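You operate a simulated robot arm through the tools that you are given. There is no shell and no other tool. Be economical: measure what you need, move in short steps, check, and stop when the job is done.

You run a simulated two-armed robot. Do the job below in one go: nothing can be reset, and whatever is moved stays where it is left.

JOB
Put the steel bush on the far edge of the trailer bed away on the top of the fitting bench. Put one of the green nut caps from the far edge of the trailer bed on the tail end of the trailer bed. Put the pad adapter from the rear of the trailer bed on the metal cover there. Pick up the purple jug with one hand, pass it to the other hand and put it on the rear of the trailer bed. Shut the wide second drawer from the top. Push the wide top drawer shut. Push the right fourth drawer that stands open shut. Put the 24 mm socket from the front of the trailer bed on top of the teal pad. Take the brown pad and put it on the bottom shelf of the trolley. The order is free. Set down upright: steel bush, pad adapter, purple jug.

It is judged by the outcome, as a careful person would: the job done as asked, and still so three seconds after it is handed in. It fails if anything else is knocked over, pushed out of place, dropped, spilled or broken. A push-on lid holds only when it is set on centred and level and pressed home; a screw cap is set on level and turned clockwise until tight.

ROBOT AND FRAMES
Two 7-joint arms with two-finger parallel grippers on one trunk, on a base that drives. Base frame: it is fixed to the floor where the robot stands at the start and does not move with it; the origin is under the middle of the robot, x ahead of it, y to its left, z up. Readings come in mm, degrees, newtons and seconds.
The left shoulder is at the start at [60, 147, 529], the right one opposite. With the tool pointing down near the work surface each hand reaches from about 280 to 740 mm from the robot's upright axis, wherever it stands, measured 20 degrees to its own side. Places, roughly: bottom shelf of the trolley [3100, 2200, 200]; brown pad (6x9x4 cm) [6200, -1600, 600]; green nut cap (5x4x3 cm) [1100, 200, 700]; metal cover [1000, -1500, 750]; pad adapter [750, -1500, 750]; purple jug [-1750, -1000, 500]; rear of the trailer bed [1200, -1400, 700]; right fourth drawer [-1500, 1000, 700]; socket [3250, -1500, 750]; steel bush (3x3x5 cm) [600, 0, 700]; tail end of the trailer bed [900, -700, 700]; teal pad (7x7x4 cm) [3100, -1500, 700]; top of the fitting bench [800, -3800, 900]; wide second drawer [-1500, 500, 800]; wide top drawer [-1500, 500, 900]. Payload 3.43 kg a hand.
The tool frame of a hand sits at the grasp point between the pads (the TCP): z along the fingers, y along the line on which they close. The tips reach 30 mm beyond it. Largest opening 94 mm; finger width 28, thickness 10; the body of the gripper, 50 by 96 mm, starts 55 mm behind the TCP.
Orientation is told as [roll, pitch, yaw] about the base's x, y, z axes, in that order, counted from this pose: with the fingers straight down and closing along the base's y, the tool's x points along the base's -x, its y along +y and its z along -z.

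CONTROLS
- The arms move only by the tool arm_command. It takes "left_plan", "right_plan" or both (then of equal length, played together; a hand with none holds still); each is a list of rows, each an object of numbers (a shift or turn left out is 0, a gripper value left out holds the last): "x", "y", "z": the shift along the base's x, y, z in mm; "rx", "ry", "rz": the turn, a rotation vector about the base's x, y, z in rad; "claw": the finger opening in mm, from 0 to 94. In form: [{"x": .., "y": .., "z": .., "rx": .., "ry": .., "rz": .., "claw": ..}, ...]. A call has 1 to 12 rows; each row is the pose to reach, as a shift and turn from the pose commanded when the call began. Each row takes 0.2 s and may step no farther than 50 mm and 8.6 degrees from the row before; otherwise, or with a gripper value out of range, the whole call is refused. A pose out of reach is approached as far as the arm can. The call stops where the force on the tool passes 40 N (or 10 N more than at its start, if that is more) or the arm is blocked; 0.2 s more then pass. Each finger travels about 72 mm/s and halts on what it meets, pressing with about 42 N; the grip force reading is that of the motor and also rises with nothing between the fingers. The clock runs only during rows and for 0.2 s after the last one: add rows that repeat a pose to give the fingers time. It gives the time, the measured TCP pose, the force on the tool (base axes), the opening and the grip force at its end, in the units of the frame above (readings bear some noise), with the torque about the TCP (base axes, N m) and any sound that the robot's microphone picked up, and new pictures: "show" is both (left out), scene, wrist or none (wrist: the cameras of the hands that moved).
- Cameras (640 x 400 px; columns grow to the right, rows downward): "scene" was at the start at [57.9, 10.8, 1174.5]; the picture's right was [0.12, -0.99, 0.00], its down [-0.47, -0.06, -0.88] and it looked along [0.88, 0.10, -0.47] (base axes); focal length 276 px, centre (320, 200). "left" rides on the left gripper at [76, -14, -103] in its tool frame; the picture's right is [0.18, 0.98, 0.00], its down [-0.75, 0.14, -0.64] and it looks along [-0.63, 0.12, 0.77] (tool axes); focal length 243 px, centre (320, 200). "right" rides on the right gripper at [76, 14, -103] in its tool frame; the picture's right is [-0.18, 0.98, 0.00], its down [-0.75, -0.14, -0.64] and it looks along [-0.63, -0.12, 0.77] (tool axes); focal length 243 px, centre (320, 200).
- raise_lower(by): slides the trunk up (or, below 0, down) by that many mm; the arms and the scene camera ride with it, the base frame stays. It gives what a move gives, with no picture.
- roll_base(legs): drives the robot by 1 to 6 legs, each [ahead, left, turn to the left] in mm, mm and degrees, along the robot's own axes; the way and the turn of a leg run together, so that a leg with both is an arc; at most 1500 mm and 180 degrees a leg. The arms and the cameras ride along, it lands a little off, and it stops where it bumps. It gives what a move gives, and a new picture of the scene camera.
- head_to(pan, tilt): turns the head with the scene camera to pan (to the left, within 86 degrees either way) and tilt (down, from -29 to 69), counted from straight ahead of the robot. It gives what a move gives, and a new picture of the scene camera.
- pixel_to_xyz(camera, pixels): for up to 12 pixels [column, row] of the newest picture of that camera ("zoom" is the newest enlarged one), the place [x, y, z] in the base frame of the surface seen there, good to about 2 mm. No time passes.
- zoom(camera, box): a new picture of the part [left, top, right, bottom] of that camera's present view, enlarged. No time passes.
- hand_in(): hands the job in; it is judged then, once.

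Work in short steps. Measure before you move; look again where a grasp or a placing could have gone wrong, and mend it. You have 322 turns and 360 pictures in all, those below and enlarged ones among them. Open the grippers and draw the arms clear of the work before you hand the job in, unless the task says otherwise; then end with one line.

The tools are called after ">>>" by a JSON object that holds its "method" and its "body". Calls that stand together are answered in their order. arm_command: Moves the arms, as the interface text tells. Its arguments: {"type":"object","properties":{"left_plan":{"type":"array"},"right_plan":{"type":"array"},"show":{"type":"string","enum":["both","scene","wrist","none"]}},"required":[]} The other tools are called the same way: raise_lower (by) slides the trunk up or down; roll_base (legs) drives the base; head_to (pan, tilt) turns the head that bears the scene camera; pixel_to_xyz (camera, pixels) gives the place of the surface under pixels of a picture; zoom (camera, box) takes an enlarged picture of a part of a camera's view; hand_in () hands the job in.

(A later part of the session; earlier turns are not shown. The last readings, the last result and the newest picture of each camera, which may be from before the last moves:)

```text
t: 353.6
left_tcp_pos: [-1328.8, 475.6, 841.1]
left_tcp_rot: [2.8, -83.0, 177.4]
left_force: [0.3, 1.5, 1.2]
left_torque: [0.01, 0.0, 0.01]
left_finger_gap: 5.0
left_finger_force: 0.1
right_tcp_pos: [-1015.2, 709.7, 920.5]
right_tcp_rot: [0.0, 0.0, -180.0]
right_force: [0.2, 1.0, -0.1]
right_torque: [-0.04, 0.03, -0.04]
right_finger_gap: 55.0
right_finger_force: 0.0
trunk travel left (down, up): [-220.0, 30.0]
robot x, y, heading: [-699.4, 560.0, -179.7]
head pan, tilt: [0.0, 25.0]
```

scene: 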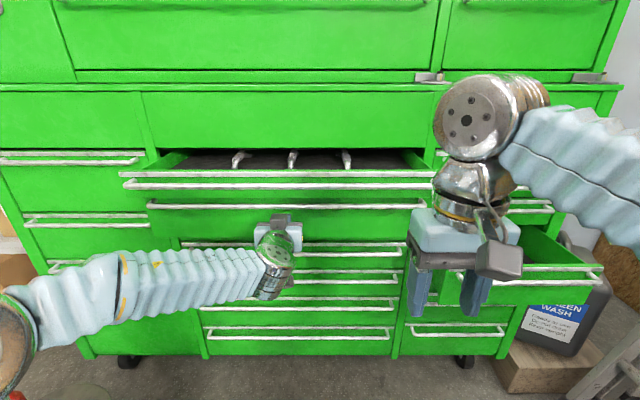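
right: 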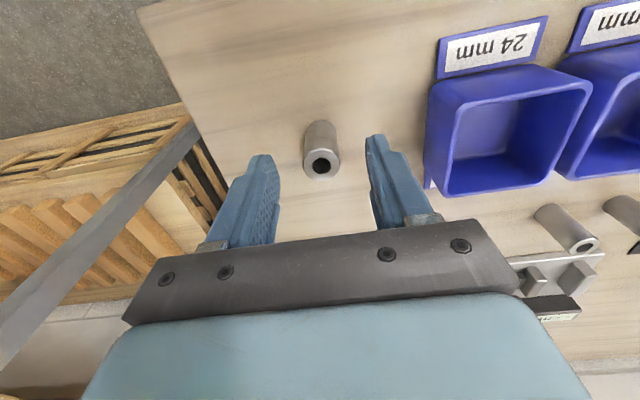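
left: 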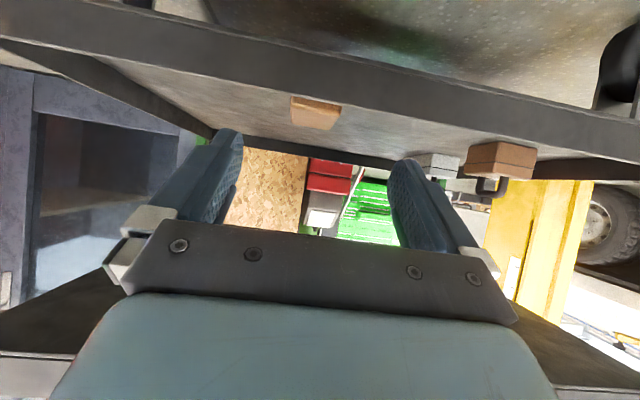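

The drawer slides easily. I push on until it seats.

>>> {"method": "arm_command", "body": {"left_plan": [{"x": -25}, {"x": -50}, {"x": -75}, {"x": -90}, {"x": -100}, {"x": -108}, {"x": -115}, {"x": -120}, {"x": -124}], "show": "scene"}}

```text
t: 355.4
left_tcp_pos: [-1442.9, 476.8, 840.1]
left_tcp_rot: [2.4, -83.0, 177.7]
left_force: [27.4, -5.5, -0.2]
left_torque: [0.24, 0.28, 0.18]
left_finger_gap: 5.0
left_finger_force: 0.0
right_tcp_pos: [-1013.0, 707.6, 921.9]
right_tcp_rot: [0.0, -0.1, -179.9]
right_force: [0.2, -0.7, -0.2]
right_torque: [0.0, 0.01, 0.04]
right_finger_gap: 55.1
right_finger_force: 0.0
trunk travel left (down, up): [-220.0, 30.0]
robot x, y, heading: [-698.3, 557.5, -179.8]
head pan, tilt: [0.0, 25.0]
stopped in row 9 (left hand): the force on the tool passed its limit at 54 N (the readings are from after the stop); the commanded pose is now the measured one
```

scene: 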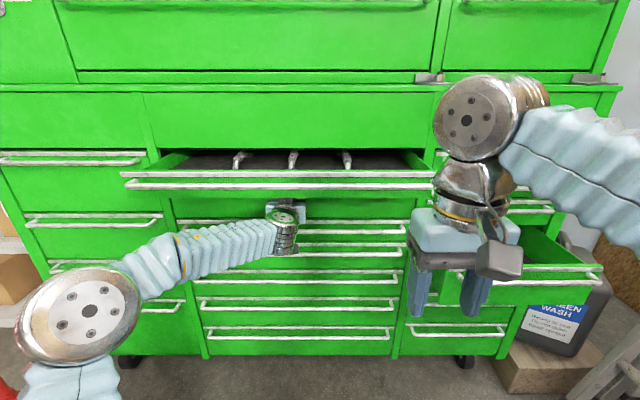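

Second drawer is shut (hard stop, tip ≈-1473). I draw back, rise to z≈922 and face the top drawer's panel.

>>> {"method": "arm_command", "body": {"left_plan": [{"x": 40}, {"x": 85}, {"x": 130}, {"x": 175}, {"x": 205, "z": 20}, {"x": 210, "z": 50}, {"x": 205, "z": 80}], "show": "scene"}}

```text
t: 357.0
left_tcp_pos: [-1241.4, 477.8, 918.6]
left_tcp_rot: [2.8, -82.9, 177.4]
left_force: [-0.3, 0.5, 0.0]
left_torque: [-0.01, -0.01, 0.0]
left_finger_gap: 5.1
left_finger_force: 0.0
right_tcp_pos: [-1013.7, 708.6, 920.1]
right_tcp_rot: [0.0, 0.0, -179.9]
right_force: [-0.6, 0.8, -0.4]
right_torque: [-0.01, -0.02, -0.01]
right_finger_gap: 55.0
right_finger_force: 0.0
trunk travel left (down, up): [-220.0, 30.0]
robot x, y, heading: [-696.8, 556.5, -180.0]
head pan, tilt: [0.0, 25.0]
```

scene: 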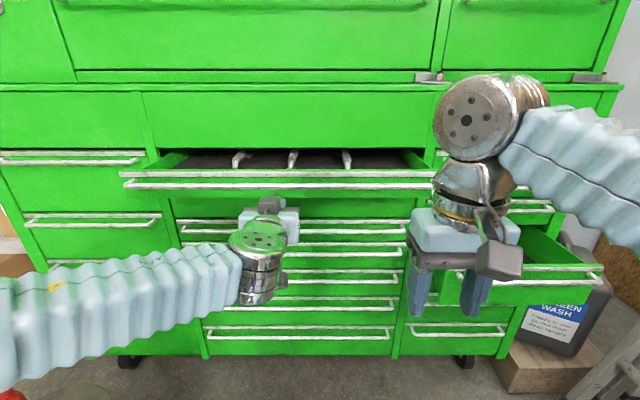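

Fingertips are below the top drawer's handle. I push.

>>> {"method": "arm_command", "body": {"left_plan": [{"x": -25, "z": 2}, {"x": -45, "z": 2}, {"x": -65, "z": 2}, {"x": -90, "z": 2}, {"x": -115, "z": 2}, {"x": -140, "z": 2}, {"x": -165, "z": 2}, {"x": -180, "z": 2}, {"x": -190, "z": 2}, {"x": -198, "z": 2}, {"x": -204, "z": 2}], "show": "scene"}}

```text
t: 359.4
left_tcp_pos: [-1443.2, 476.5, 919.0]
left_tcp_rot: [3.0, -82.7, 177.2]
left_force: [25.2, -4.5, -9.3]
left_torque: [-0.16, -0.03, 0.1]
left_finger_gap: 5.0
left_finger_force: 0.0
right_tcp_pos: [-1013.2, 707.5, 921.5]
right_tcp_rot: [0.0, -0.1, -179.9]
right_force: [-0.3, 0.1, -0.5]
right_torque: [0.01, -0.01, 0.0]
right_finger_gap: 54.9
right_finger_force: 0.0
trunk travel left (down, up): [-220.0, 30.0]
robot x, y, heading: [-697.8, 562.2, -180.1]
head pan, tilt: [0.0, 25.0]
```

scene: 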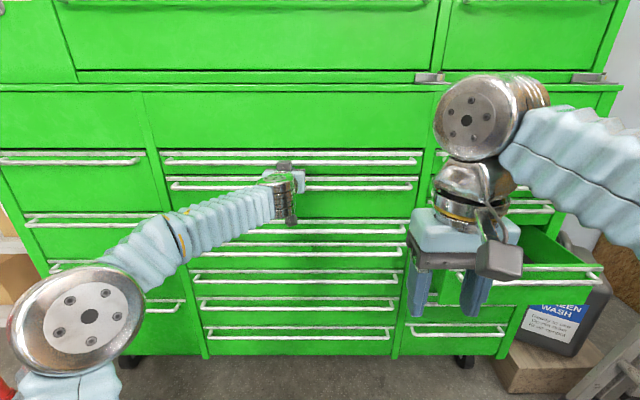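

Top drawer is shut. I draw the left hand back.

>>> {"method": "arm_command", "body": {"left_plan": [{"x": 40}, {"x": 85}, {"x": 130}, {"x": 175}, {"x": 220}, {"x": 265}, {"x": 295}], "show": "none"}}

>>> {"method": "arm_command", "body": {"left_plan": [{"x": 15, "z": 10, "ry": -0.13}, {"x": 30, "z": 15, "ry": -0.26}, {"x": 45, "z": 20, "ry": -0.4}, {"x": 60, "z": 25, "ry": -0.53}, {"x": 75, "z": 25, "ry": -0.67}, {"x": 90, "z": 25, "ry": -0.8}, {"x": 105, "z": 25, "ry": -0.94}, {"x": 120, "z": 25, "ry": -1.07}, {"x": 130, "z": 25, "ry": -1.2}, {"x": 140, "z": 25, "ry": -1.33}, {"x": 140, "z": 25, "ry": -1.45}], "right_plan": [{"x": -12, "z": -22, "ry": 0.13, "claw": 5}, {"x": -24, "z": -44, "ry": 0.26}, {"x": -36, "z": -66, "ry": 0.4}, {"x": -48, "z": -88, "ry": 0.53}, {"x": -60, "z": -110, "ry": 0.67}, {"x": -72, "z": -132, "ry": 0.8}, {"x": -84, "z": -154, "ry": 0.94}, {"x": -96, "z": -176, "ry": 1.07}, {"x": -108, "z": -198, "ry": 1.2}, {"x": -120, "z": -220, "ry": 1.33}, {"x": -130, "z": -245, "ry": 1.45}], "show": "scene"}}

```text
t: 361.0
left_tcp_pos: [-1149.9, 475.8, 920.3]
left_tcp_rot: [2.8, -82.7, 177.4]
left_force: [-0.9, -0.5, -0.3]
left_torque: [0.01, 0.04, 0.02]
left_finger_gap: 5.0
left_finger_force: 0.0
right_tcp_pos: [-1014.0, 708.2, 920.7]
right_tcp_rot: [0.1, 0.0, -179.9]
right_force: [-0.5, 0.0, -0.2]
right_torque: [-0.01, 0.0, -0.01]
right_finger_gap: 55.1
right_finger_force: 0.0
trunk travel left (down, up): [-220.0, 30.0]
robot x, y, heading: [-702.3, 559.6, -179.9]
head pan, tilt: [0.0, 25.0]
```

```text
t: 363.4
left_tcp_pos: [-1009.8, 475.6, 946.8]
left_tcp_rot: [0.2, 0.4, 179.8]
left_force: [0.1, -1.0, 0.4]
left_torque: [0.05, 0.01, 0.01]
left_finger_gap: 5.0
left_finger_force: 0.0
right_tcp_pos: [-1208.0, 687.9, 691.2]
right_tcp_rot: [0.2, -83.3, 179.7]
right_force: [0.5, -0.5, 0.8]
right_torque: [-0.01, -0.03, -0.02]
right_finger_gap: 5.2
right_finger_force: 0.0
right hand out of reach, approached as far as the arm can: row 8, 9, 10, 11
trunk travel left (down, up): [-220.0, 30.0]
robot x, y, heading: [-698.2, 558.3, -180.1]
head pan, tilt: [0.0, 25.0]
```

scene: 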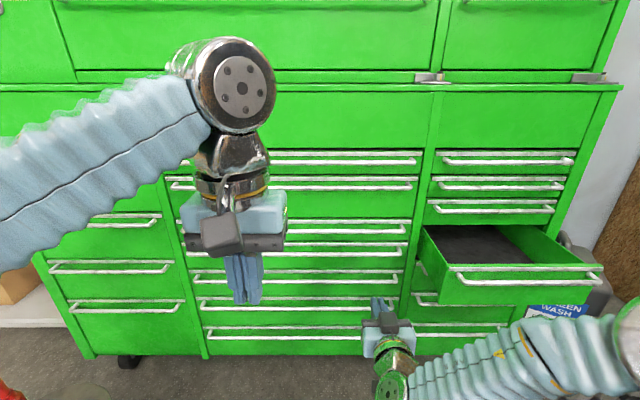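

I measure the right drawer's panel, then back off 60 mm and slide right.

>>> {"method": "pixel_to_xyz", "body": {"camera": "scene", "pixels": [[445, 290], [520, 290], [580, 284], [520, 270], [500, 302], [520, 275], [520, 280]]}}

>>> {"method": "roll_base", "body": {"legs": [[-60, -295, 0]]}}

```text
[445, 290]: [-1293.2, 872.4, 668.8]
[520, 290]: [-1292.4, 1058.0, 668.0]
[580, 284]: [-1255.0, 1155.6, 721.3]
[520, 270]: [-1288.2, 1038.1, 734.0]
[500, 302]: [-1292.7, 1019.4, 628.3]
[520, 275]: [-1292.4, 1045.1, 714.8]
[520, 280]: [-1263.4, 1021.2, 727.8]
```

```text
t: 365.5
left_tcp_pos: [-949.9, 772.2, 944.9]
left_tcp_rot: [0.2, 0.3, 179.6]
left_force: [-0.1, 0.6, -0.6]
left_torque: [0.04, -0.01, 0.05]
left_finger_gap: 5.0
left_finger_force: 0.0
right_tcp_pos: [-1148.2, 984.5, 691.4]
right_tcp_rot: [-0.5, -83.1, -179.5]
right_force: [-0.5, 0.0, 1.0]
right_torque: [0.01, 0.04, 0.01]
right_finger_gap: 4.8
right_finger_force: 0.1
trunk travel left (down, up): [-220.0, 30.0]
robot x, y, heading: [-639.7, 856.4, 180.0]
head pan, tilt: [0.0, 25.0]
```

scene: 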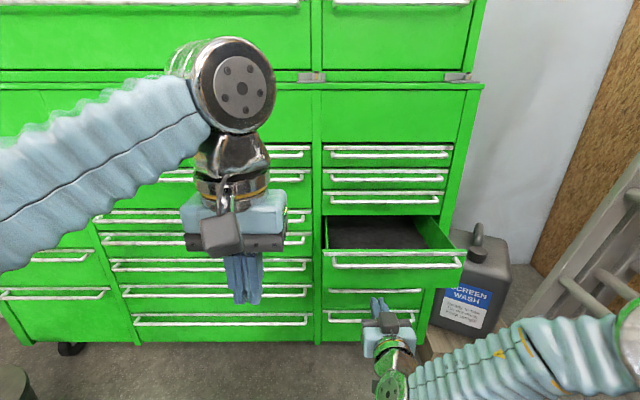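

Panel spans y 865–1165, z 620–735, centre y≈1012. I shift to it at z≈668 and push in.

>>> {"method": "arm_command", "body": {"right_plan": [{"x": -25, "y": 12, "z": -12}, {"x": -55, "y": 27, "z": -24}, {"x": -85, "y": 27, "z": -24}, {"x": -110, "y": 27, "z": -24}, {"x": -130, "y": 27, "z": -24}, {"x": -150, "y": 27, "z": -24}, {"x": -175, "y": 27, "z": -24}, {"x": -200, "y": 27, "z": -24}], "show": "scene"}}

```text
t: 367.3
left_tcp_pos: [-949.6, 771.8, 945.5]
left_tcp_rot: [0.1, 0.4, 179.5]
left_force: [0.2, -0.2, -0.2]
left_torque: [0.0, 0.02, -0.01]
left_finger_gap: 5.3
left_finger_force: 0.0
right_tcp_pos: [-1327.7, 1023.6, 682.1]
right_tcp_rot: [-0.2, -83.0, 179.8]
right_force: [0.3, 0.7, 0.5]
right_torque: [-0.01, -0.02, 0.0]
right_finger_gap: 5.1
right_finger_force: 0.0
right hand out of reach, approached as far as the arm can: row 2, 3, 4, 5, 6, 7, 8
trunk travel left (down, up): [-220.0, 30.0]
robot x, y, heading: [-635.9, 855.6, 180.1]
head pan, tilt: [0.0, 25.0]
```

scene: 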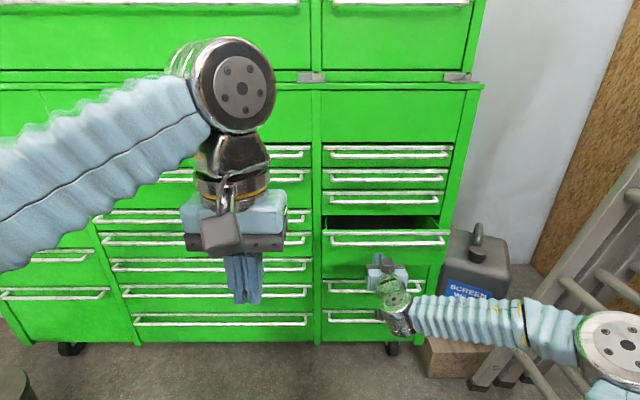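

The drawer is moving in. My right elbow is near the ladder at (600,340), so I measure it first.

>>> {"method": "pixel_to_xyz", "body": {"camera": "scene", "pixels": [[600, 340], [630, 330], [560, 320], [620, 290], [590, 240], [635, 250], [490, 385]]}}

```text
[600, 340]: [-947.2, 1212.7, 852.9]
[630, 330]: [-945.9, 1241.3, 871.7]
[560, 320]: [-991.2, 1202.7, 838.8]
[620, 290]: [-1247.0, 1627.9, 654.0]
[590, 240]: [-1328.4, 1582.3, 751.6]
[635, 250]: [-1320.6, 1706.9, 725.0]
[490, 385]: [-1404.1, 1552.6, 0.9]
```

Ladder is 300 mm farther than the elbow. I push on to the stop.

>>> {"method": "arm_command", "body": {"right_plan": [{"x": -25}, {"x": -50}, {"x": -75}, {"x": -90}, {"x": -100}, {"x": -108}, {"x": -114}, {"x": -119}, {"x": -122}], "show": "scene"}}

```text
t: 369.2
left_tcp_pos: [-949.2, 772.4, 945.7]
left_tcp_rot: [0.3, 0.1, 179.5]
left_force: [0.8, 0.6, -0.4]
left_torque: [-0.02, 0.01, 0.0]
left_finger_gap: 5.1
left_finger_force: 0.1
right_tcp_pos: [-1443.2, 1024.0, 681.6]
right_tcp_rot: [-0.8, -83.0, -179.3]
right_force: [23.6, 4.1, 3.0]
right_torque: [-0.21, 0.41, -0.13]
right_finger_gap: 5.2
right_finger_force: 0.1
trunk travel left (down, up): [-220.0, 30.0]
robot x, y, heading: [-639.3, 854.1, 179.7]
head pan, tilt: [0.0, 25.0]
stopped in row 9 (right hand): the force on the tool passed its limit at 51 N (the readings are from after the stop); the commanded pose is now the measured one
```

scene: 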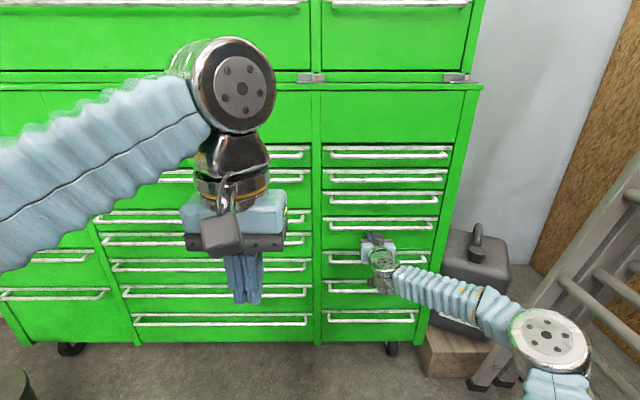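

All drawers shut. I draw the right hand back and un-pitch it.

>>> {"method": "arm_command", "body": {"right_plan": [{"x": 40}, {"x": 85}, {"x": 130}, {"x": 175}, {"x": 215}, {"x": 250, "z": 10}], "show": "none"}}

>>> {"method": "arm_command", "body": {"right_plan": [{"x": 18, "z": 22, "ry": -0.13}, {"x": 36, "z": 44, "ry": -0.26}, {"x": 54, "z": 66, "ry": -0.4}, {"x": 72, "z": 88, "ry": -0.53}, {"x": 90, "z": 110, "ry": -0.67}, {"x": 108, "z": 132, "ry": -0.8}, {"x": 126, "z": 154, "ry": -0.94}, {"x": 144, "z": 176, "ry": -1.07}, {"x": 162, "z": 198, "ry": -1.2}, {"x": 180, "z": 215, "ry": -1.33}, {"x": 195, "z": 225, "ry": -1.45}], "show": "scene"}}

```text
t: 370.6
left_tcp_pos: [-949.3, 772.8, 946.3]
left_tcp_rot: [0.2, 0.3, 179.4]
left_force: [0.5, 0.0, 0.1]
left_torque: [-0.01, 0.0, -0.01]
left_finger_gap: 4.6
left_finger_force: 0.0
right_tcp_pos: [-1194.5, 1024.8, 690.4]
right_tcp_rot: [-0.6, -82.8, -179.7]
right_force: [-0.7, -0.4, 0.8]
right_torque: [-0.01, -0.01, -0.03]
right_finger_gap: 5.0
right_finger_force: 0.0
trunk travel left (down, up): [-220.0, 30.0]
robot x, y, heading: [-641.1, 855.8, 179.8]
head pan, tilt: [0.0, 25.0]
```

```text
t: 373.0
left_tcp_pos: [-949.7, 771.7, 945.9]
left_tcp_rot: [0.2, 0.3, 179.5]
left_force: [-0.2, -0.8, -0.3]
left_torque: [0.0, 0.01, 0.01]
left_finger_gap: 4.9
left_finger_force: 0.1
right_tcp_pos: [-1001.1, 1023.7, 916.5]
right_tcp_rot: [-0.1, 0.4, -179.9]
right_force: [0.2, -0.1, -0.7]
right_torque: [-0.02, 0.0, 0.01]
right_finger_gap: 5.0
right_finger_force: 0.1
trunk travel left (down, up): [-220.0, 30.0]
robot x, y, heading: [-639.9, 855.2, 179.8]
head pan, tilt: [0.0, 25.0]
```

scene: 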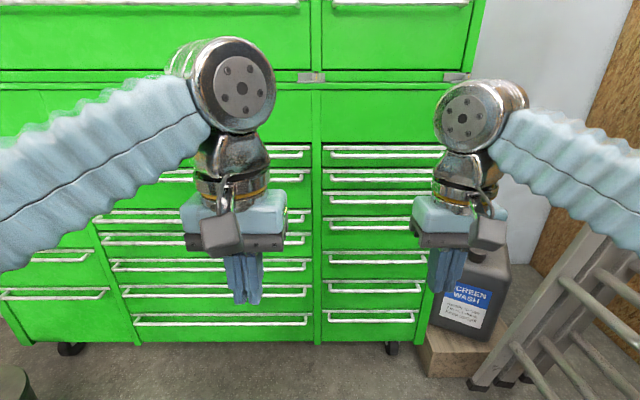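

Now the jug at about (-1750,-1000). I back a bit and slide left past the drum.

>>> {"method": "roll_base", "body": {"legs": [[160, 0, 0], [0, 1450, 0], [0, 300, 0]]}}

>>> {"method": "head_to", "body": {"pan": 0, "tilt": 30}}

```text
t: 377.9
left_tcp_pos: [-1101.7, 128.9, 947.1]
left_tcp_rot: [0.2, 0.1, 176.2]
left_force: [0.1, 0.0, 0.1]
left_torque: [0.0, -0.01, -0.02]
left_finger_gap: 4.9
left_finger_force: 0.1
right_tcp_pos: [-1138.9, 381.8, 914.1]
right_tcp_rot: [-0.1, 0.2, 176.9]
right_force: [-1.0, 0.3, 0.3]
right_torque: [0.01, -0.01, 0.02]
right_finger_gap: 5.2
right_finger_force: 0.0
trunk travel left (down, up): [-220.0, 30.0]
robot x, y, heading: [-786.4, 191.6, 176.8]
head pan, tilt: [0.0, 25.0]
stopped in leg 2: the robot was blocked; the commanded pose is now the measured one
```

scene: 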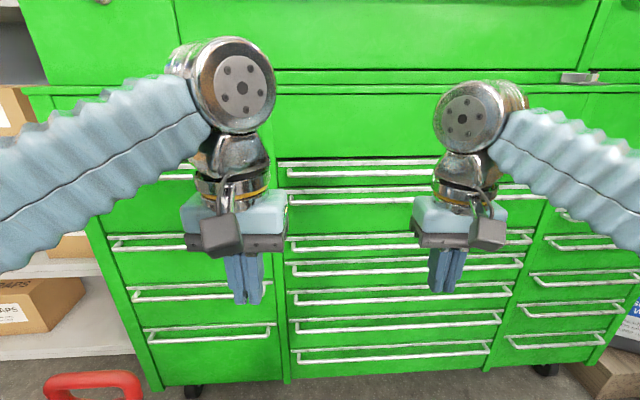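

```text
t: 378.6
left_tcp_pos: [-1101.7, 128.1, 946.3]
left_tcp_rot: [0.2, 0.4, 176.1]
left_force: [0.0, 0.2, -0.3]
left_torque: [0.01, 0.04, -0.02]
left_finger_gap: 4.8
left_finger_force: 0.0
right_tcp_pos: [-1139.8, 381.3, 915.6]
right_tcp_rot: [0.0, 0.2, 177.0]
right_force: [0.9, -0.8, 0.2]
right_torque: [-0.01, 0.03, 0.03]
right_finger_gap: 5.0
right_finger_force: 0.2
trunk travel left (down, up): [-220.0, 30.0]
robot x, y, heading: [-788.1, 190.5, 176.8]
head pan, tilt: [0.0, 30.0]
```

scene: 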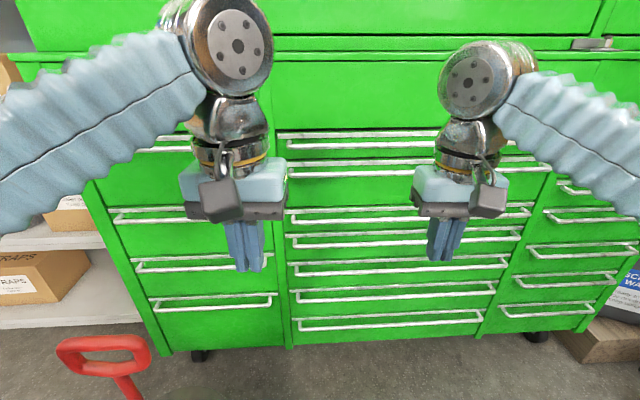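

I went ahead instead of back and bumped the drum. I look left-down to see whether anything was disturbed.

>>> {"method": "head_to", "body": {"pan": 50, "tilt": 50}}

```text
t: 379.7
left_tcp_pos: [-1102.1, 127.9, 947.1]
left_tcp_rot: [0.1, 0.3, 176.2]
left_force: [0.8, 0.4, 0.3]
left_torque: [0.0, -0.01, 0.01]
left_finger_gap: 5.3
left_finger_force: 0.2
right_tcp_pos: [-1139.5, 382.7, 914.2]
right_tcp_rot: [-0.1, 0.2, 176.9]
right_force: [0.5, 1.6, -0.5]
right_torque: [0.0, -0.02, -0.01]
right_finger_gap: 5.1
right_finger_force: 0.0
trunk travel left (down, up): [-220.0, 30.0]
robot x, y, heading: [-792.8, 193.9, 176.8]
head pan, tilt: [50.0, 50.0]
```

scene: 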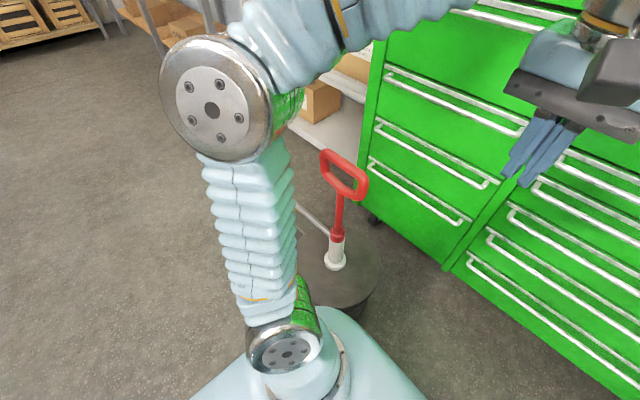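

The pump still stands on the drum. I check the drum position against the earlier reading (near edge x≈-1107, y≈10).

>>> {"method": "pixel_to_xyz", "body": {"camera": "scene", "pixels": [[335, 305], [375, 280], [360, 300], [335, 262], [350, 195], [300, 215], [372, 300]]}}

```text
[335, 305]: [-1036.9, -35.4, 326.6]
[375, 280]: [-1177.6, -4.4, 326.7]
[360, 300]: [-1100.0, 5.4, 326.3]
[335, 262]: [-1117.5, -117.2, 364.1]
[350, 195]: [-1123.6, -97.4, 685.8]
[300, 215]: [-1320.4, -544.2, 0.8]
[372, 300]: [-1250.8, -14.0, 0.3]
```

The drum is where it was. I move right away from it, back off to x≈-430, straighten, and then slide left.

>>> {"method": "roll_base", "body": {"legs": [[0, -60, 0], [-360, 0, 0], [0, 0, 3.2], [0, 900, 0]]}}

>>> {"method": "head_to", "body": {"pan": 0, "tilt": 30}}

```text
t: 387.4
left_tcp_pos: [-742.2, -747.4, 946.0]
left_tcp_rot: [0.2, 0.3, 178.9]
left_force: [-0.3, -0.5, -0.1]
left_torque: [-0.01, -0.03, 0.02]
left_finger_gap: 4.7
left_finger_force: 0.0
right_tcp_pos: [-792.2, -496.1, 915.2]
right_tcp_rot: [-0.1, 0.3, 179.6]
right_force: [-0.9, -0.7, 0.2]
right_torque: [0.03, 0.01, -0.01]
right_finger_gap: 4.9
right_finger_force: 0.0
trunk travel left (down, up): [-220.0, 30.0]
robot x, y, heading: [-427.3, -667.3, 179.6]
head pan, tilt: [50.0, 50.0]
```

scene: 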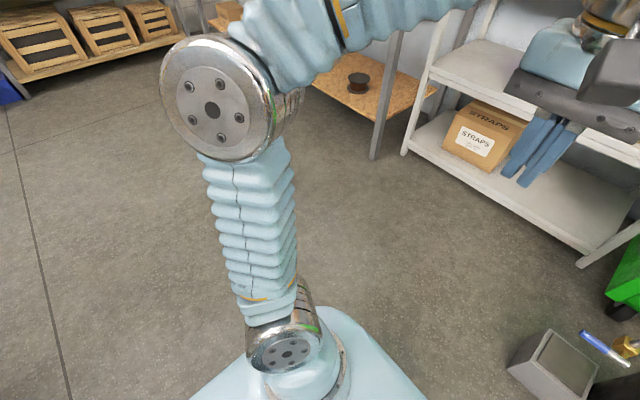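

```text
t: 388.6
left_tcp_pos: [-742.5, -747.1, 945.7]
left_tcp_rot: [0.1, 0.2, 178.9]
left_force: [0.1, -0.2, -0.6]
left_torque: [-0.01, 0.03, 0.03]
left_finger_gap: 4.9
left_finger_force: 0.0
right_tcp_pos: [-791.5, -497.1, 915.4]
right_tcp_rot: [-0.1, 0.2, 179.6]
right_force: [-0.3, 0.4, 0.2]
right_torque: [0.01, 0.02, 0.0]
right_finger_gap: 5.3
right_finger_force: 0.0
trunk travel left (down, up): [-220.0, 30.0]
robot x, y, heading: [-435.7, -669.5, 179.6]
head pan, tilt: [0.0, 30.0]
```

scene: 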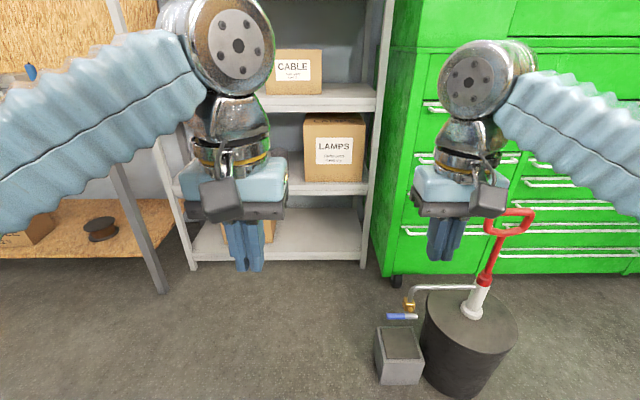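

The jug isn't visible yet—likely hidden behind my left hand. I slide left another 400.

>>> {"method": "roll_base", "body": {"legs": [[0, 350, 0.4]]}}

>>> {"method": "head_to", "body": {"pan": 8, "tilt": 25}}

```text
t: 390.8
left_tcp_pos: [-745.1, -1094.9, 946.2]
left_tcp_rot: [0.2, 0.3, 179.3]
left_force: [0.1, 0.3, -0.1]
left_torque: [0.01, -0.03, 0.01]
left_finger_gap: 5.0
left_finger_force: 0.0
right_tcp_pos: [-795.1, -844.3, 915.3]
right_tcp_rot: [-0.1, 0.2, 180.0]
right_force: [0.0, 0.6, -0.4]
right_torque: [0.01, 0.02, 0.01]
right_finger_gap: 5.3
right_finger_force: 0.1
trunk travel left (down, up): [-220.0, 30.0]
robot x, y, heading: [-433.8, -1012.3, 179.9]
head pan, tilt: [0.0, 30.0]
```

scene: 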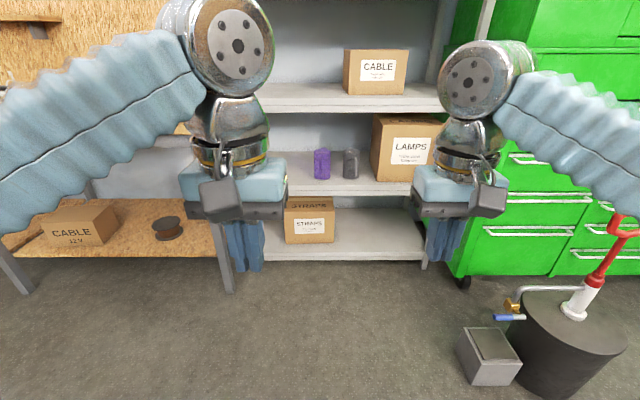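

```text
t: 391.5
left_tcp_pos: [-743.7, -1094.9, 946.9]
left_tcp_rot: [0.2, 0.2, 179.2]
left_force: [-0.6, -1.0, 0.0]
left_torque: [-0.01, -0.03, -0.01]
left_finger_gap: 5.1
left_finger_force: 0.2
right_tcp_pos: [-795.6, -845.6, 915.6]
right_tcp_rot: [-0.1, 0.2, 180.0]
right_force: [-0.1, 0.1, 0.3]
right_torque: [-0.04, 0.01, -0.03]
right_finger_gap: 4.9
right_finger_force: 0.1
trunk travel left (down, up): [-220.0, 30.0]
robot x, y, heading: [-434.9, -1013.4, 180.0]
head pan, tilt: [8.0, 25.0]
```

scene: 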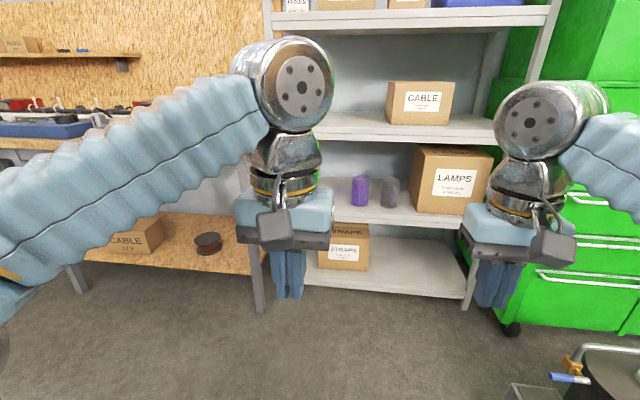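

The purple jug stands on the middle shelf at (360,190), a grey one beside it. I zoom and measure.

>>> {"method": "zoom", "body": {"camera": "scene", "box": [300, 120, 480, 240]}}

>>> {"method": "pixel_to_xyz", "body": {"camera": "scene", "pixels": [[360, 178], [360, 203], [353, 190], [367, 190], [389, 190], [360, 220], [400, 140], [400, 115], [430, 210], [360, 213], [380, 218], [405, 133]]}}

```text
3.33 times, centred on (390, 180) of scene
```

zoom: 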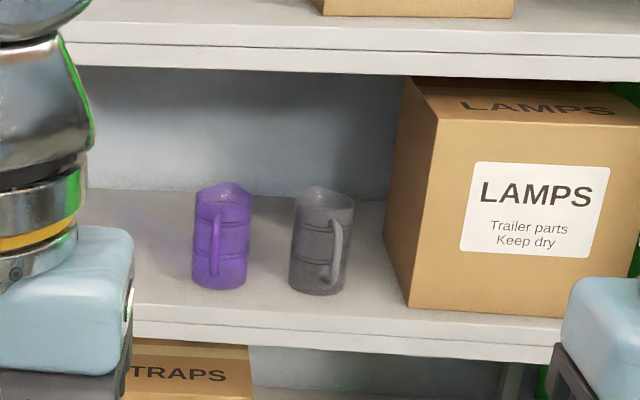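

```text
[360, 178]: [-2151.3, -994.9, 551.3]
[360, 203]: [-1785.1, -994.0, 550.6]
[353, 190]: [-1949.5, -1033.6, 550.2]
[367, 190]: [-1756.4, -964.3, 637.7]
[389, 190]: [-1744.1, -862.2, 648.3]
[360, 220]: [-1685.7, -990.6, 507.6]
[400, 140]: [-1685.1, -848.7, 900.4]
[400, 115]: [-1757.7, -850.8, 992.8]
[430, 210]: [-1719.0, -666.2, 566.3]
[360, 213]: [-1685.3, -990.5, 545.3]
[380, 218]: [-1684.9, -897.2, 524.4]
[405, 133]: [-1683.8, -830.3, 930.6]
```

The jug is translucent and about 90 mm wide with its handle toward me. I go closer to see it better.

>>> {"method": "roll_base", "body": {"legs": [[420, 0, 0]]}}

>>> {"method": "head_to", "body": {"pan": 3, "tilt": 32}}

>>> {"method": "zoom", "body": {"camera": "scene", "box": [260, 110, 420, 220]}}

```text
t: 394.1
left_tcp_pos: [-1162.8, -1097.7, 945.4]
left_tcp_rot: [0.2, 0.3, 179.9]
left_force: [0.3, 0.4, 1.1]
left_torque: [-0.01, -0.01, 0.02]
left_finger_gap: 5.0
left_finger_force: 0.1
right_tcp_pos: [-1215.7, -848.1, 915.0]
right_tcp_rot: [-0.1, 0.2, -179.5]
right_force: [-0.4, -0.3, -0.5]
right_torque: [0.0, 0.01, -0.02]
right_finger_gap: 4.9
right_finger_force: 0.2
trunk travel left (down, up): [-220.0, 30.0]
robot x, y, heading: [-855.3, -1009.4, -179.6]
head pan, tilt: [8.0, 25.0]
```

scene: 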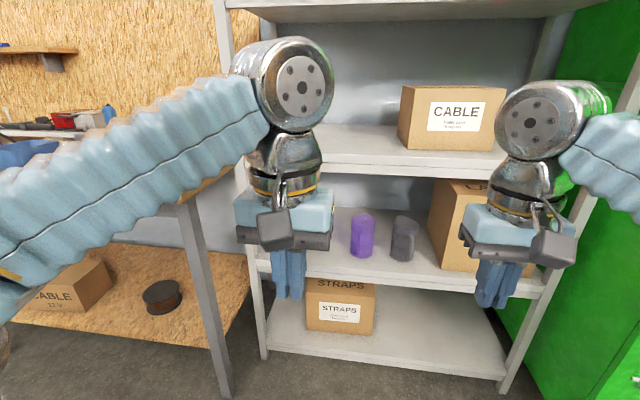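

```text
t: 394.8
left_tcp_pos: [-1162.8, -1098.2, 945.8]
left_tcp_rot: [0.1, 0.4, 179.9]
left_force: [1.0, 0.9, 0.3]
left_torque: [-0.01, -0.01, 0.0]
left_finger_gap: 5.2
left_finger_force: 0.0
right_tcp_pos: [-1215.1, -848.9, 915.6]
right_tcp_rot: [-0.2, 0.2, -179.5]
right_force: [-0.5, 0.6, 0.0]
right_torque: [-0.01, -0.03, 0.01]
right_finger_gap: 5.1
right_finger_force: 0.0
trunk travel left (down, up): [-220.0, 30.0]
robot x, y, heading: [-853.5, -1011.5, -179.9]
head pan, tilt: [3.0, 32.0]
```

scene: 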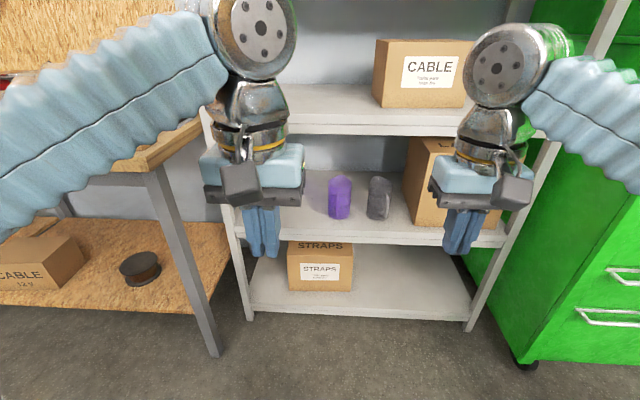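

```text
3.64 times, centred on (340, 165) of scene
```

zoom: 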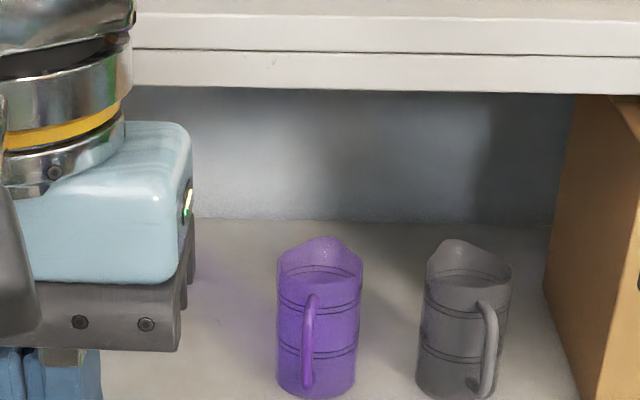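

I measure handle points and body edges in the zoom.

>>> {"method": "pixel_to_xyz", "body": {"camera": "zoom", "pixels": [[312, 300], [309, 330], [307, 360], [307, 384], [283, 320], [355, 320], [283, 385], [350, 385], [320, 394], [320, 242], [281, 265], [360, 265]]}}

>>> {"method": "zoom", "body": {"camera": "scene", "box": [310, 160, 410, 230]}}

```text
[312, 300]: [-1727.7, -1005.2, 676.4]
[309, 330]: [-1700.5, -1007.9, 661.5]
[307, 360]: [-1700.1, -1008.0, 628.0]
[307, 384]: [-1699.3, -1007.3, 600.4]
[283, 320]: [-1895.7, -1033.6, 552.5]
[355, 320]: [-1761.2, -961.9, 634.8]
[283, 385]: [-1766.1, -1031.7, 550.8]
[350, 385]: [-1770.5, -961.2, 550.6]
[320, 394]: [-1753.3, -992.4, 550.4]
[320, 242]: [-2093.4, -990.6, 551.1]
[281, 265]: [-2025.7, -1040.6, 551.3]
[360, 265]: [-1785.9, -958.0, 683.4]
```

```text
5.71 times, centred on (360, 195) of scene
```

zoom: 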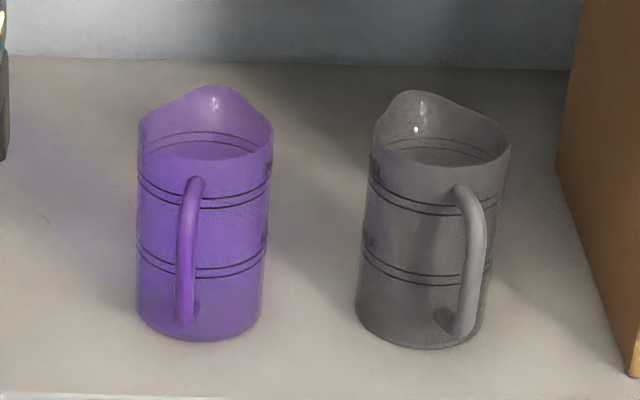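

The jug (Ø≈80, likely with liquid) has its handle toward me. Plan: right hand, fingers horizontal, straddles the handle and grips the body low; then left hand takes it from above. I check the table at left before approaching.

>>> {"method": "pixel_to_xyz", "body": {"camera": "scene", "pixels": [[150, 165], [200, 300], [212, 352], [200, 125], [245, 310], [470, 325], [500, 240], [265, 225]]}}

>>> {"method": "arm_command", "body": {"right_plan": [{"x": -8, "z": -18, "ry": 0.13, "claw": 20}, {"x": -16, "z": -36, "ry": 0.26, "claw": 35}, {"x": -24, "z": -54, "ry": 0.4, "claw": 50}, {"x": -32, "z": -72, "ry": 0.53, "claw": 65}, {"x": -40, "z": -90, "ry": 0.67, "claw": 80}, {"x": -48, "z": -108, "ry": 0.8, "claw": 94}, {"x": -56, "y": -15, "z": -126, "ry": 0.94}, {"x": -64, "y": -25, "z": -140, "ry": 1.07}, {"x": -72, "y": -35, "z": -155, "ry": 1.2}, {"x": -80, "y": -45, "z": -170, "ry": 1.33}, {"x": -90, "y": -55, "z": -185, "ry": 1.45}, {"x": -100, "y": -60, "z": -195, "ry": 1.55}], "show": "both"}}

```text
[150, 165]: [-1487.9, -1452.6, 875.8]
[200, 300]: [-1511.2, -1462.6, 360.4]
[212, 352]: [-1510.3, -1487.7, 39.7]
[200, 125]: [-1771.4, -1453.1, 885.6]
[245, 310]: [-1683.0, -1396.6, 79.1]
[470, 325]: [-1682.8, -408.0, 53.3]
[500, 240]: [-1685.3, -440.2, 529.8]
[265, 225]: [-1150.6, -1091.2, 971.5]
```

```text
t: 397.4
left_tcp_pos: [-1161.7, -1097.9, 946.3]
left_tcp_rot: [0.1, 0.2, 179.8]
left_force: [0.2, -0.3, 0.2]
left_torque: [0.0, 0.05, 0.02]
left_finger_gap: 5.3
left_finger_force: 0.0
right_tcp_pos: [-1346.1, -922.2, 729.8]
right_tcp_rot: [-17.4, -88.7, -162.6]
right_force: [0.2, -0.3, 0.7]
right_torque: [0.04, -0.03, -0.01]
right_finger_gap: 94.0
right_finger_force: 0.1
right hand out of reach, approached as far as the arm can: row 10, 11, 12
trunk travel left (down, up): [-220.0, 30.0]
robot x, y, heading: [-853.0, -1014.5, -179.8]
head pan, tilt: [3.0, 32.0]
```

scene: 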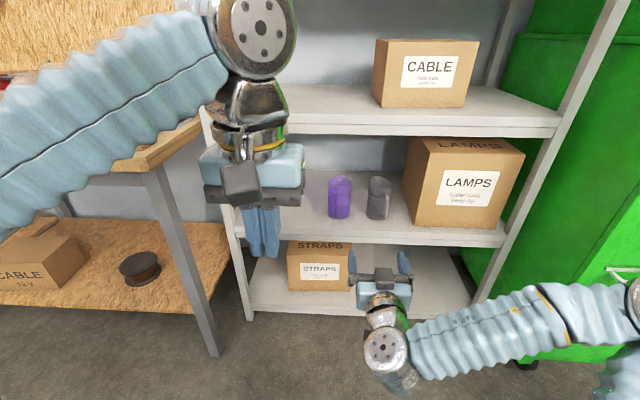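
right: 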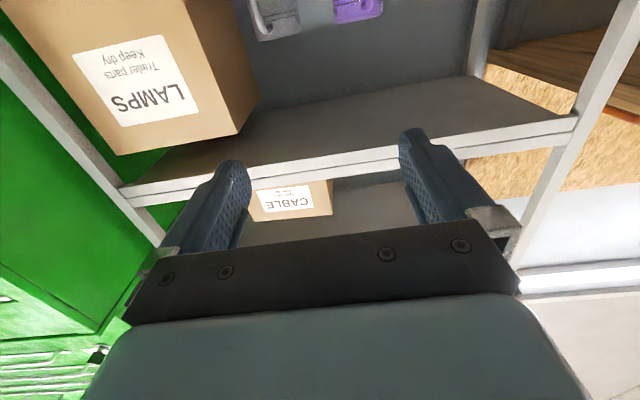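

Right hand is horizontal. I drive up so its tips are just before the shelf, aligned with the jug, and lower the trunk 125 mm.

>>> {"method": "roll_base", "body": {"legs": [[0, 74, 0], [290, 0, 0]]}}

>>> {"method": "raise_lower", "body": {"by": -125}}

>>> {"method": "head_to", "body": {"pan": -5, "tilt": 45}}

>>> {"method": "zoom", "body": {"camera": "right", "box": [0, 0, 640, 400]}}

```text
t: 400.0
left_tcp_pos: [-1450.0, -1174.2, 946.2]
left_tcp_rot: [0.2, 0.2, 179.8]
left_force: [-0.7, 0.0, 1.0]
left_torque: [0.0, -0.02, 0.01]
left_finger_gap: 5.0
left_finger_force: 0.0
right_tcp_pos: [-1631.3, -998.6, 730.3]
right_tcp_rot: [-19.0, -88.5, -161.2]
right_force: [-0.1, -0.8, 0.2]
right_torque: [-0.03, -0.02, -0.02]
right_finger_gap: 93.9
right_finger_force: 0.1
trunk travel left (down, up): [-220.0, 30.0]
robot x, y, heading: [-1141.4, -1093.1, -179.8]
head pan, tilt: [3.0, 32.0]
```

scene: 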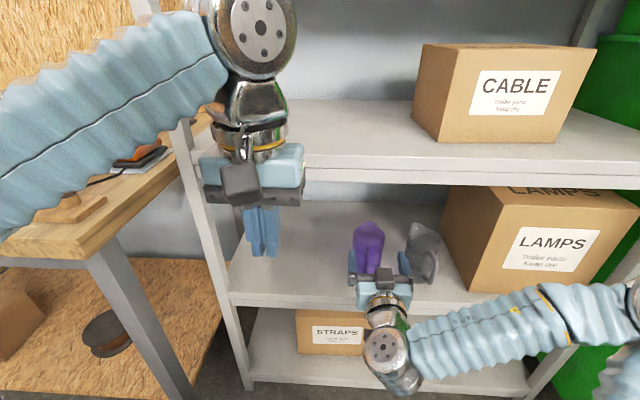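

```text
t: 401.5
left_tcp_pos: [-1448.2, -1174.1, 820.6]
left_tcp_rot: [0.2, 0.3, 179.8]
left_force: [-0.3, 0.3, 0.4]
left_torque: [0.01, -0.01, 0.02]
left_finger_gap: 5.1
left_finger_force: 0.0
right_tcp_pos: [-1631.4, -999.5, 604.0]
right_tcp_rot: [-18.9, -88.5, -161.3]
right_force: [0.0, -1.0, -0.5]
right_torque: [0.03, 0.0, -0.01]
right_finger_gap: 93.7
right_finger_force: 0.0
trunk travel left (down, up): [-95.0, 155.0]
robot x, y, heading: [-1138.3, -1088.1, -179.7]
head pan, tilt: [3.0, 32.0]
```

```text
t: 402.3
left_tcp_pos: [-1449.4, -1175.4, 820.2]
left_tcp_rot: [0.3, 0.3, 179.9]
left_force: [-0.1, 0.4, -0.6]
left_torque: [0.02, 0.01, 0.0]
left_finger_gap: 4.8
left_finger_force: 0.1
right_tcp_pos: [-1631.0, -997.6, 605.0]
right_tcp_rot: [-18.8, -88.4, -161.3]
right_force: [0.0, 0.6, 0.4]
right_torque: [0.02, -0.02, -0.01]
right_finger_gap: 94.3
right_finger_force: 0.1
trunk travel left (down, up): [-95.0, 155.0]
robot x, y, heading: [-1139.4, -1092.8, -179.9]
head pan, tilt: [-5.0, 45.0]
```

scene: 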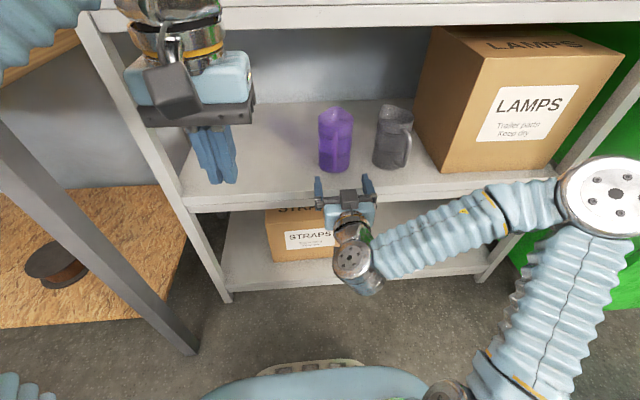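

```text
1.00 times, centred on (320, 200) of right (not enlarged: the box is as wide or as high as the picture)
```

zoom: 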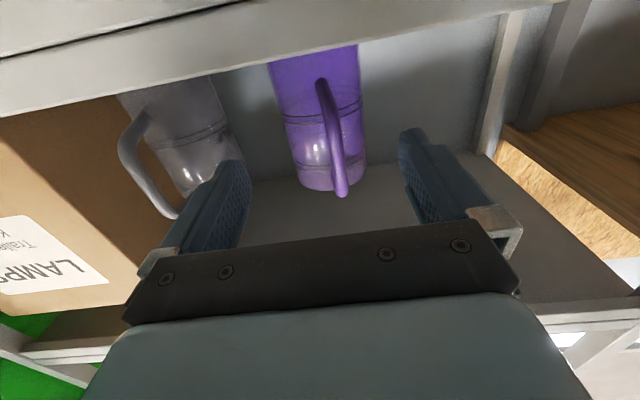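

I measure the jug with a zoom from here.

>>> {"method": "zoom", "body": {"camera": "scene", "box": [290, 90, 430, 210]}}

>>> {"method": "pixel_to_xyz", "body": {"camera": "right", "pixels": [[320, 90], [330, 130], [340, 180], [290, 120], [355, 120], [300, 165], [330, 70], [340, 192], [275, 85], [357, 90], [200, 120]]}}

```text
3.33 times, centred on (360, 150) of scene
```

zoom: 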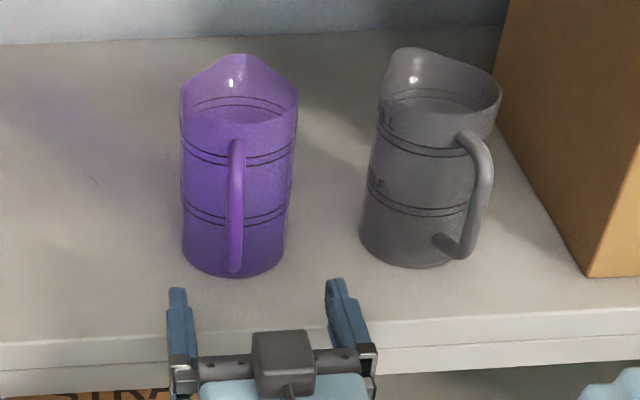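

```text
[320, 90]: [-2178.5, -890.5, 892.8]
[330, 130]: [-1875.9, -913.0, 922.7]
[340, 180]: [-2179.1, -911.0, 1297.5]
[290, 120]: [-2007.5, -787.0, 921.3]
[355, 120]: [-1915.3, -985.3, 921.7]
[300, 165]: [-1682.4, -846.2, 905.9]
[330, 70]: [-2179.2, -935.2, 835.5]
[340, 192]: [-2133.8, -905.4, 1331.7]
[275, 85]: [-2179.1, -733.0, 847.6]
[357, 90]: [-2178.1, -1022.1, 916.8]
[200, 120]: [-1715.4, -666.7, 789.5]
```

The wrist picture was stale; I use the scene zoom to fix the jug's base circle from shelf points just outside it.

>>> {"method": "pixel_to_xyz", "body": {"camera": "zoom", "pixels": [[177, 246], [292, 246], [236, 281], [236, 272], [237, 145], [236, 160], [235, 200], [234, 255], [234, 268], [200, 268], [270, 268], [228, 200]]}}

```text
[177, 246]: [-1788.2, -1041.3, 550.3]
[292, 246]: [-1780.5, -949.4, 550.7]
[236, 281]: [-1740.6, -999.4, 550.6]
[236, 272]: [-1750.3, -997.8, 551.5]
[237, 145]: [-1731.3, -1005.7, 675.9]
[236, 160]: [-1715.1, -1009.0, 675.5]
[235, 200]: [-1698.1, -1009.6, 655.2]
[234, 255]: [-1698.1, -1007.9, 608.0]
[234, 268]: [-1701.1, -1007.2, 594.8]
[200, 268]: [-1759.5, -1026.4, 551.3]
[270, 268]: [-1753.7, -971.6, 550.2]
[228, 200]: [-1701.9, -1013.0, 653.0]
```

Jug axis ≈(-1787,-995.5), radius 40; handle bar at (-1704,-1008), z 600–660. I'll instead hold the handle with fingers inclined ~45° along the bar (long contact), then take the body from above with the left hand. First re-pitch the right hand to 45° in front of the shelf.

>>> {"method": "arm_command", "body": {"right_plan": [{"x": 5, "y": -3, "z": 5, "ry": -0.13, "claw": 80}, {"x": 8, "y": -5, "z": 10, "ry": -0.26, "claw": 65}, {"x": 8, "y": -7, "z": 15, "ry": -0.39, "claw": 50}, {"x": 8, "y": -9, "z": 20, "ry": -0.52}, {"x": 5, "y": -10, "z": 25, "ry": -0.65}, {"x": 0, "y": -10, "z": 30, "ry": -0.77}], "show": "both"}}

```text
t: 403.7
left_tcp_pos: [-1449.5, -1174.7, 820.2]
left_tcp_rot: [0.3, 0.4, 179.7]
left_force: [0.1, 0.6, -0.6]
left_torque: [0.02, 0.04, -0.04]
left_finger_gap: 5.0
left_finger_force: 0.1
right_tcp_pos: [-1631.5, -1009.2, 634.8]
right_tcp_rot: [-0.6, -44.4, -179.2]
right_force: [0.3, 0.1, 0.3]
right_torque: [-0.02, 0.05, 0.01]
right_finger_gap: 50.0
right_finger_force: 0.0
trunk travel left (down, up): [-95.0, 155.0]
robot x, y, heading: [-1145.3, -1088.6, -179.8]
head pan, tilt: [-5.0, 45.0]
```

scene: 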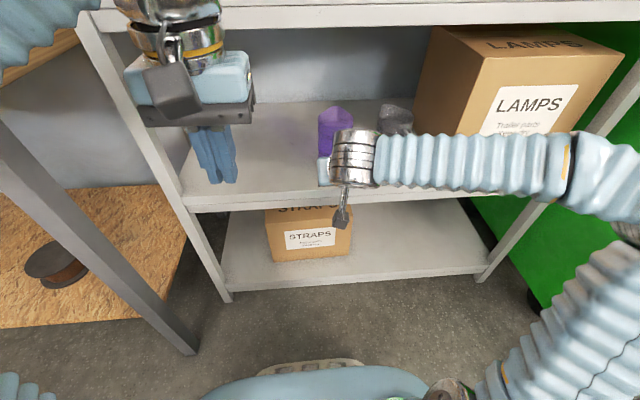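
right: 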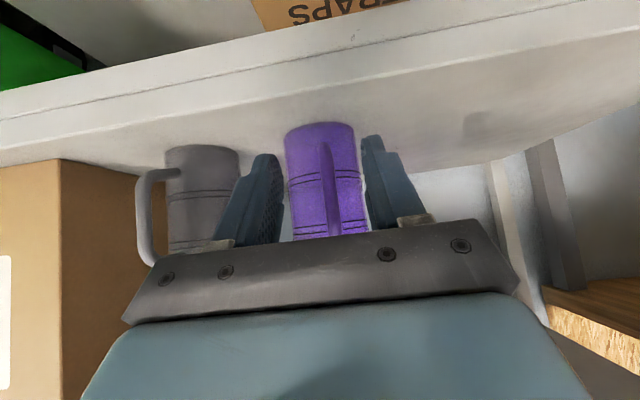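

The handle is centred between the fingers. I advance 72 mm to the bar.

>>> {"method": "arm_command", "body": {"right_plan": [{"x": -25}, {"x": -45}, {"x": -60, "y": 1}, {"x": -71, "y": 1}], "show": "both"}}

```text
t: 404.7
left_tcp_pos: [-1449.1, -1174.1, 821.1]
left_tcp_rot: [0.2, 0.3, 179.8]
left_force: [0.6, 0.7, 0.2]
left_torque: [0.02, 0.01, 0.03]
left_finger_gap: 4.8
left_finger_force: 0.1
right_tcp_pos: [-1702.2, -1007.6, 634.2]
right_tcp_rot: [-0.5, -44.5, -179.3]
right_force: [0.1, 0.1, -0.6]
right_torque: [0.0, 0.02, 0.06]
right_finger_gap: 50.0
right_finger_force: 0.2
trunk travel left (down, up): [-95.0, 155.0]
robot x, y, heading: [-1143.2, -1089.1, -179.9]
head pan, tilt: [-5.0, 45.0]
```

scene: 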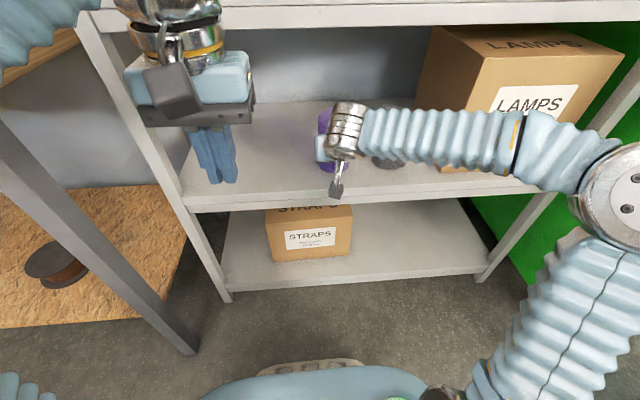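
right: 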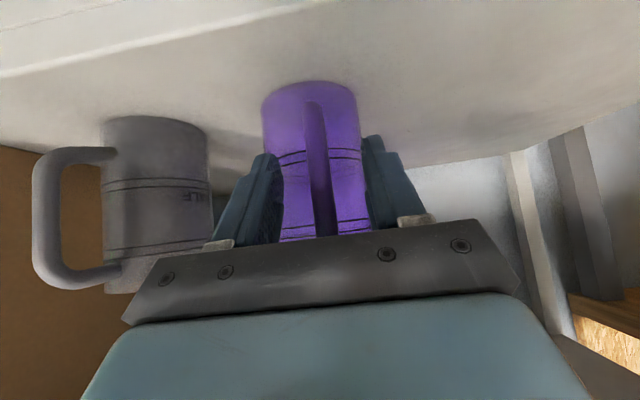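

Bar centred; I close on the handle slowly.

>>> {"method": "arm_command", "body": {"right_plan": [{"claw": 35}, {"claw": 22}, {"claw": 12}, {"claw": 4}, {"claw": 4}, {"claw": 4}], "show": "wrist"}}

```text
t: 406.1
left_tcp_pos: [-1449.7, -1173.8, 820.6]
left_tcp_rot: [0.1, 0.3, 179.7]
left_force: [-0.6, 0.6, -0.8]
left_torque: [0.0, 0.0, -0.01]
left_finger_gap: 5.1
left_finger_force: 0.0
right_tcp_pos: [-1703.3, -1007.7, 634.1]
right_tcp_rot: [-0.6, -44.5, -179.4]
right_force: [0.1, 0.5, 0.6]
right_torque: [0.01, 0.06, -0.01]
right_finger_gap: 15.3
right_finger_force: 42.1
trunk travel left (down, up): [-95.0, 155.0]
robot x, y, heading: [-1140.4, -1090.6, -179.7]
head pan, tilt: [-5.0, 45.0]
```

right: 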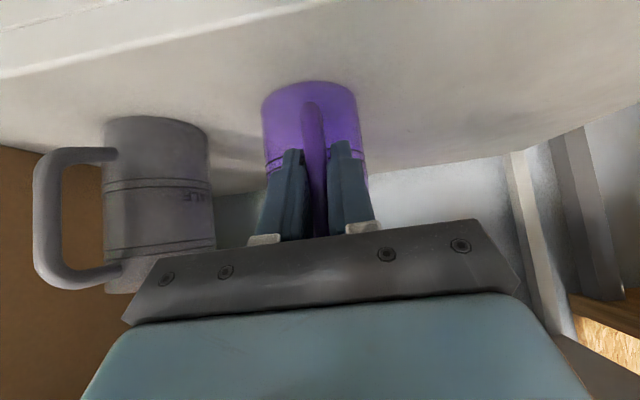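

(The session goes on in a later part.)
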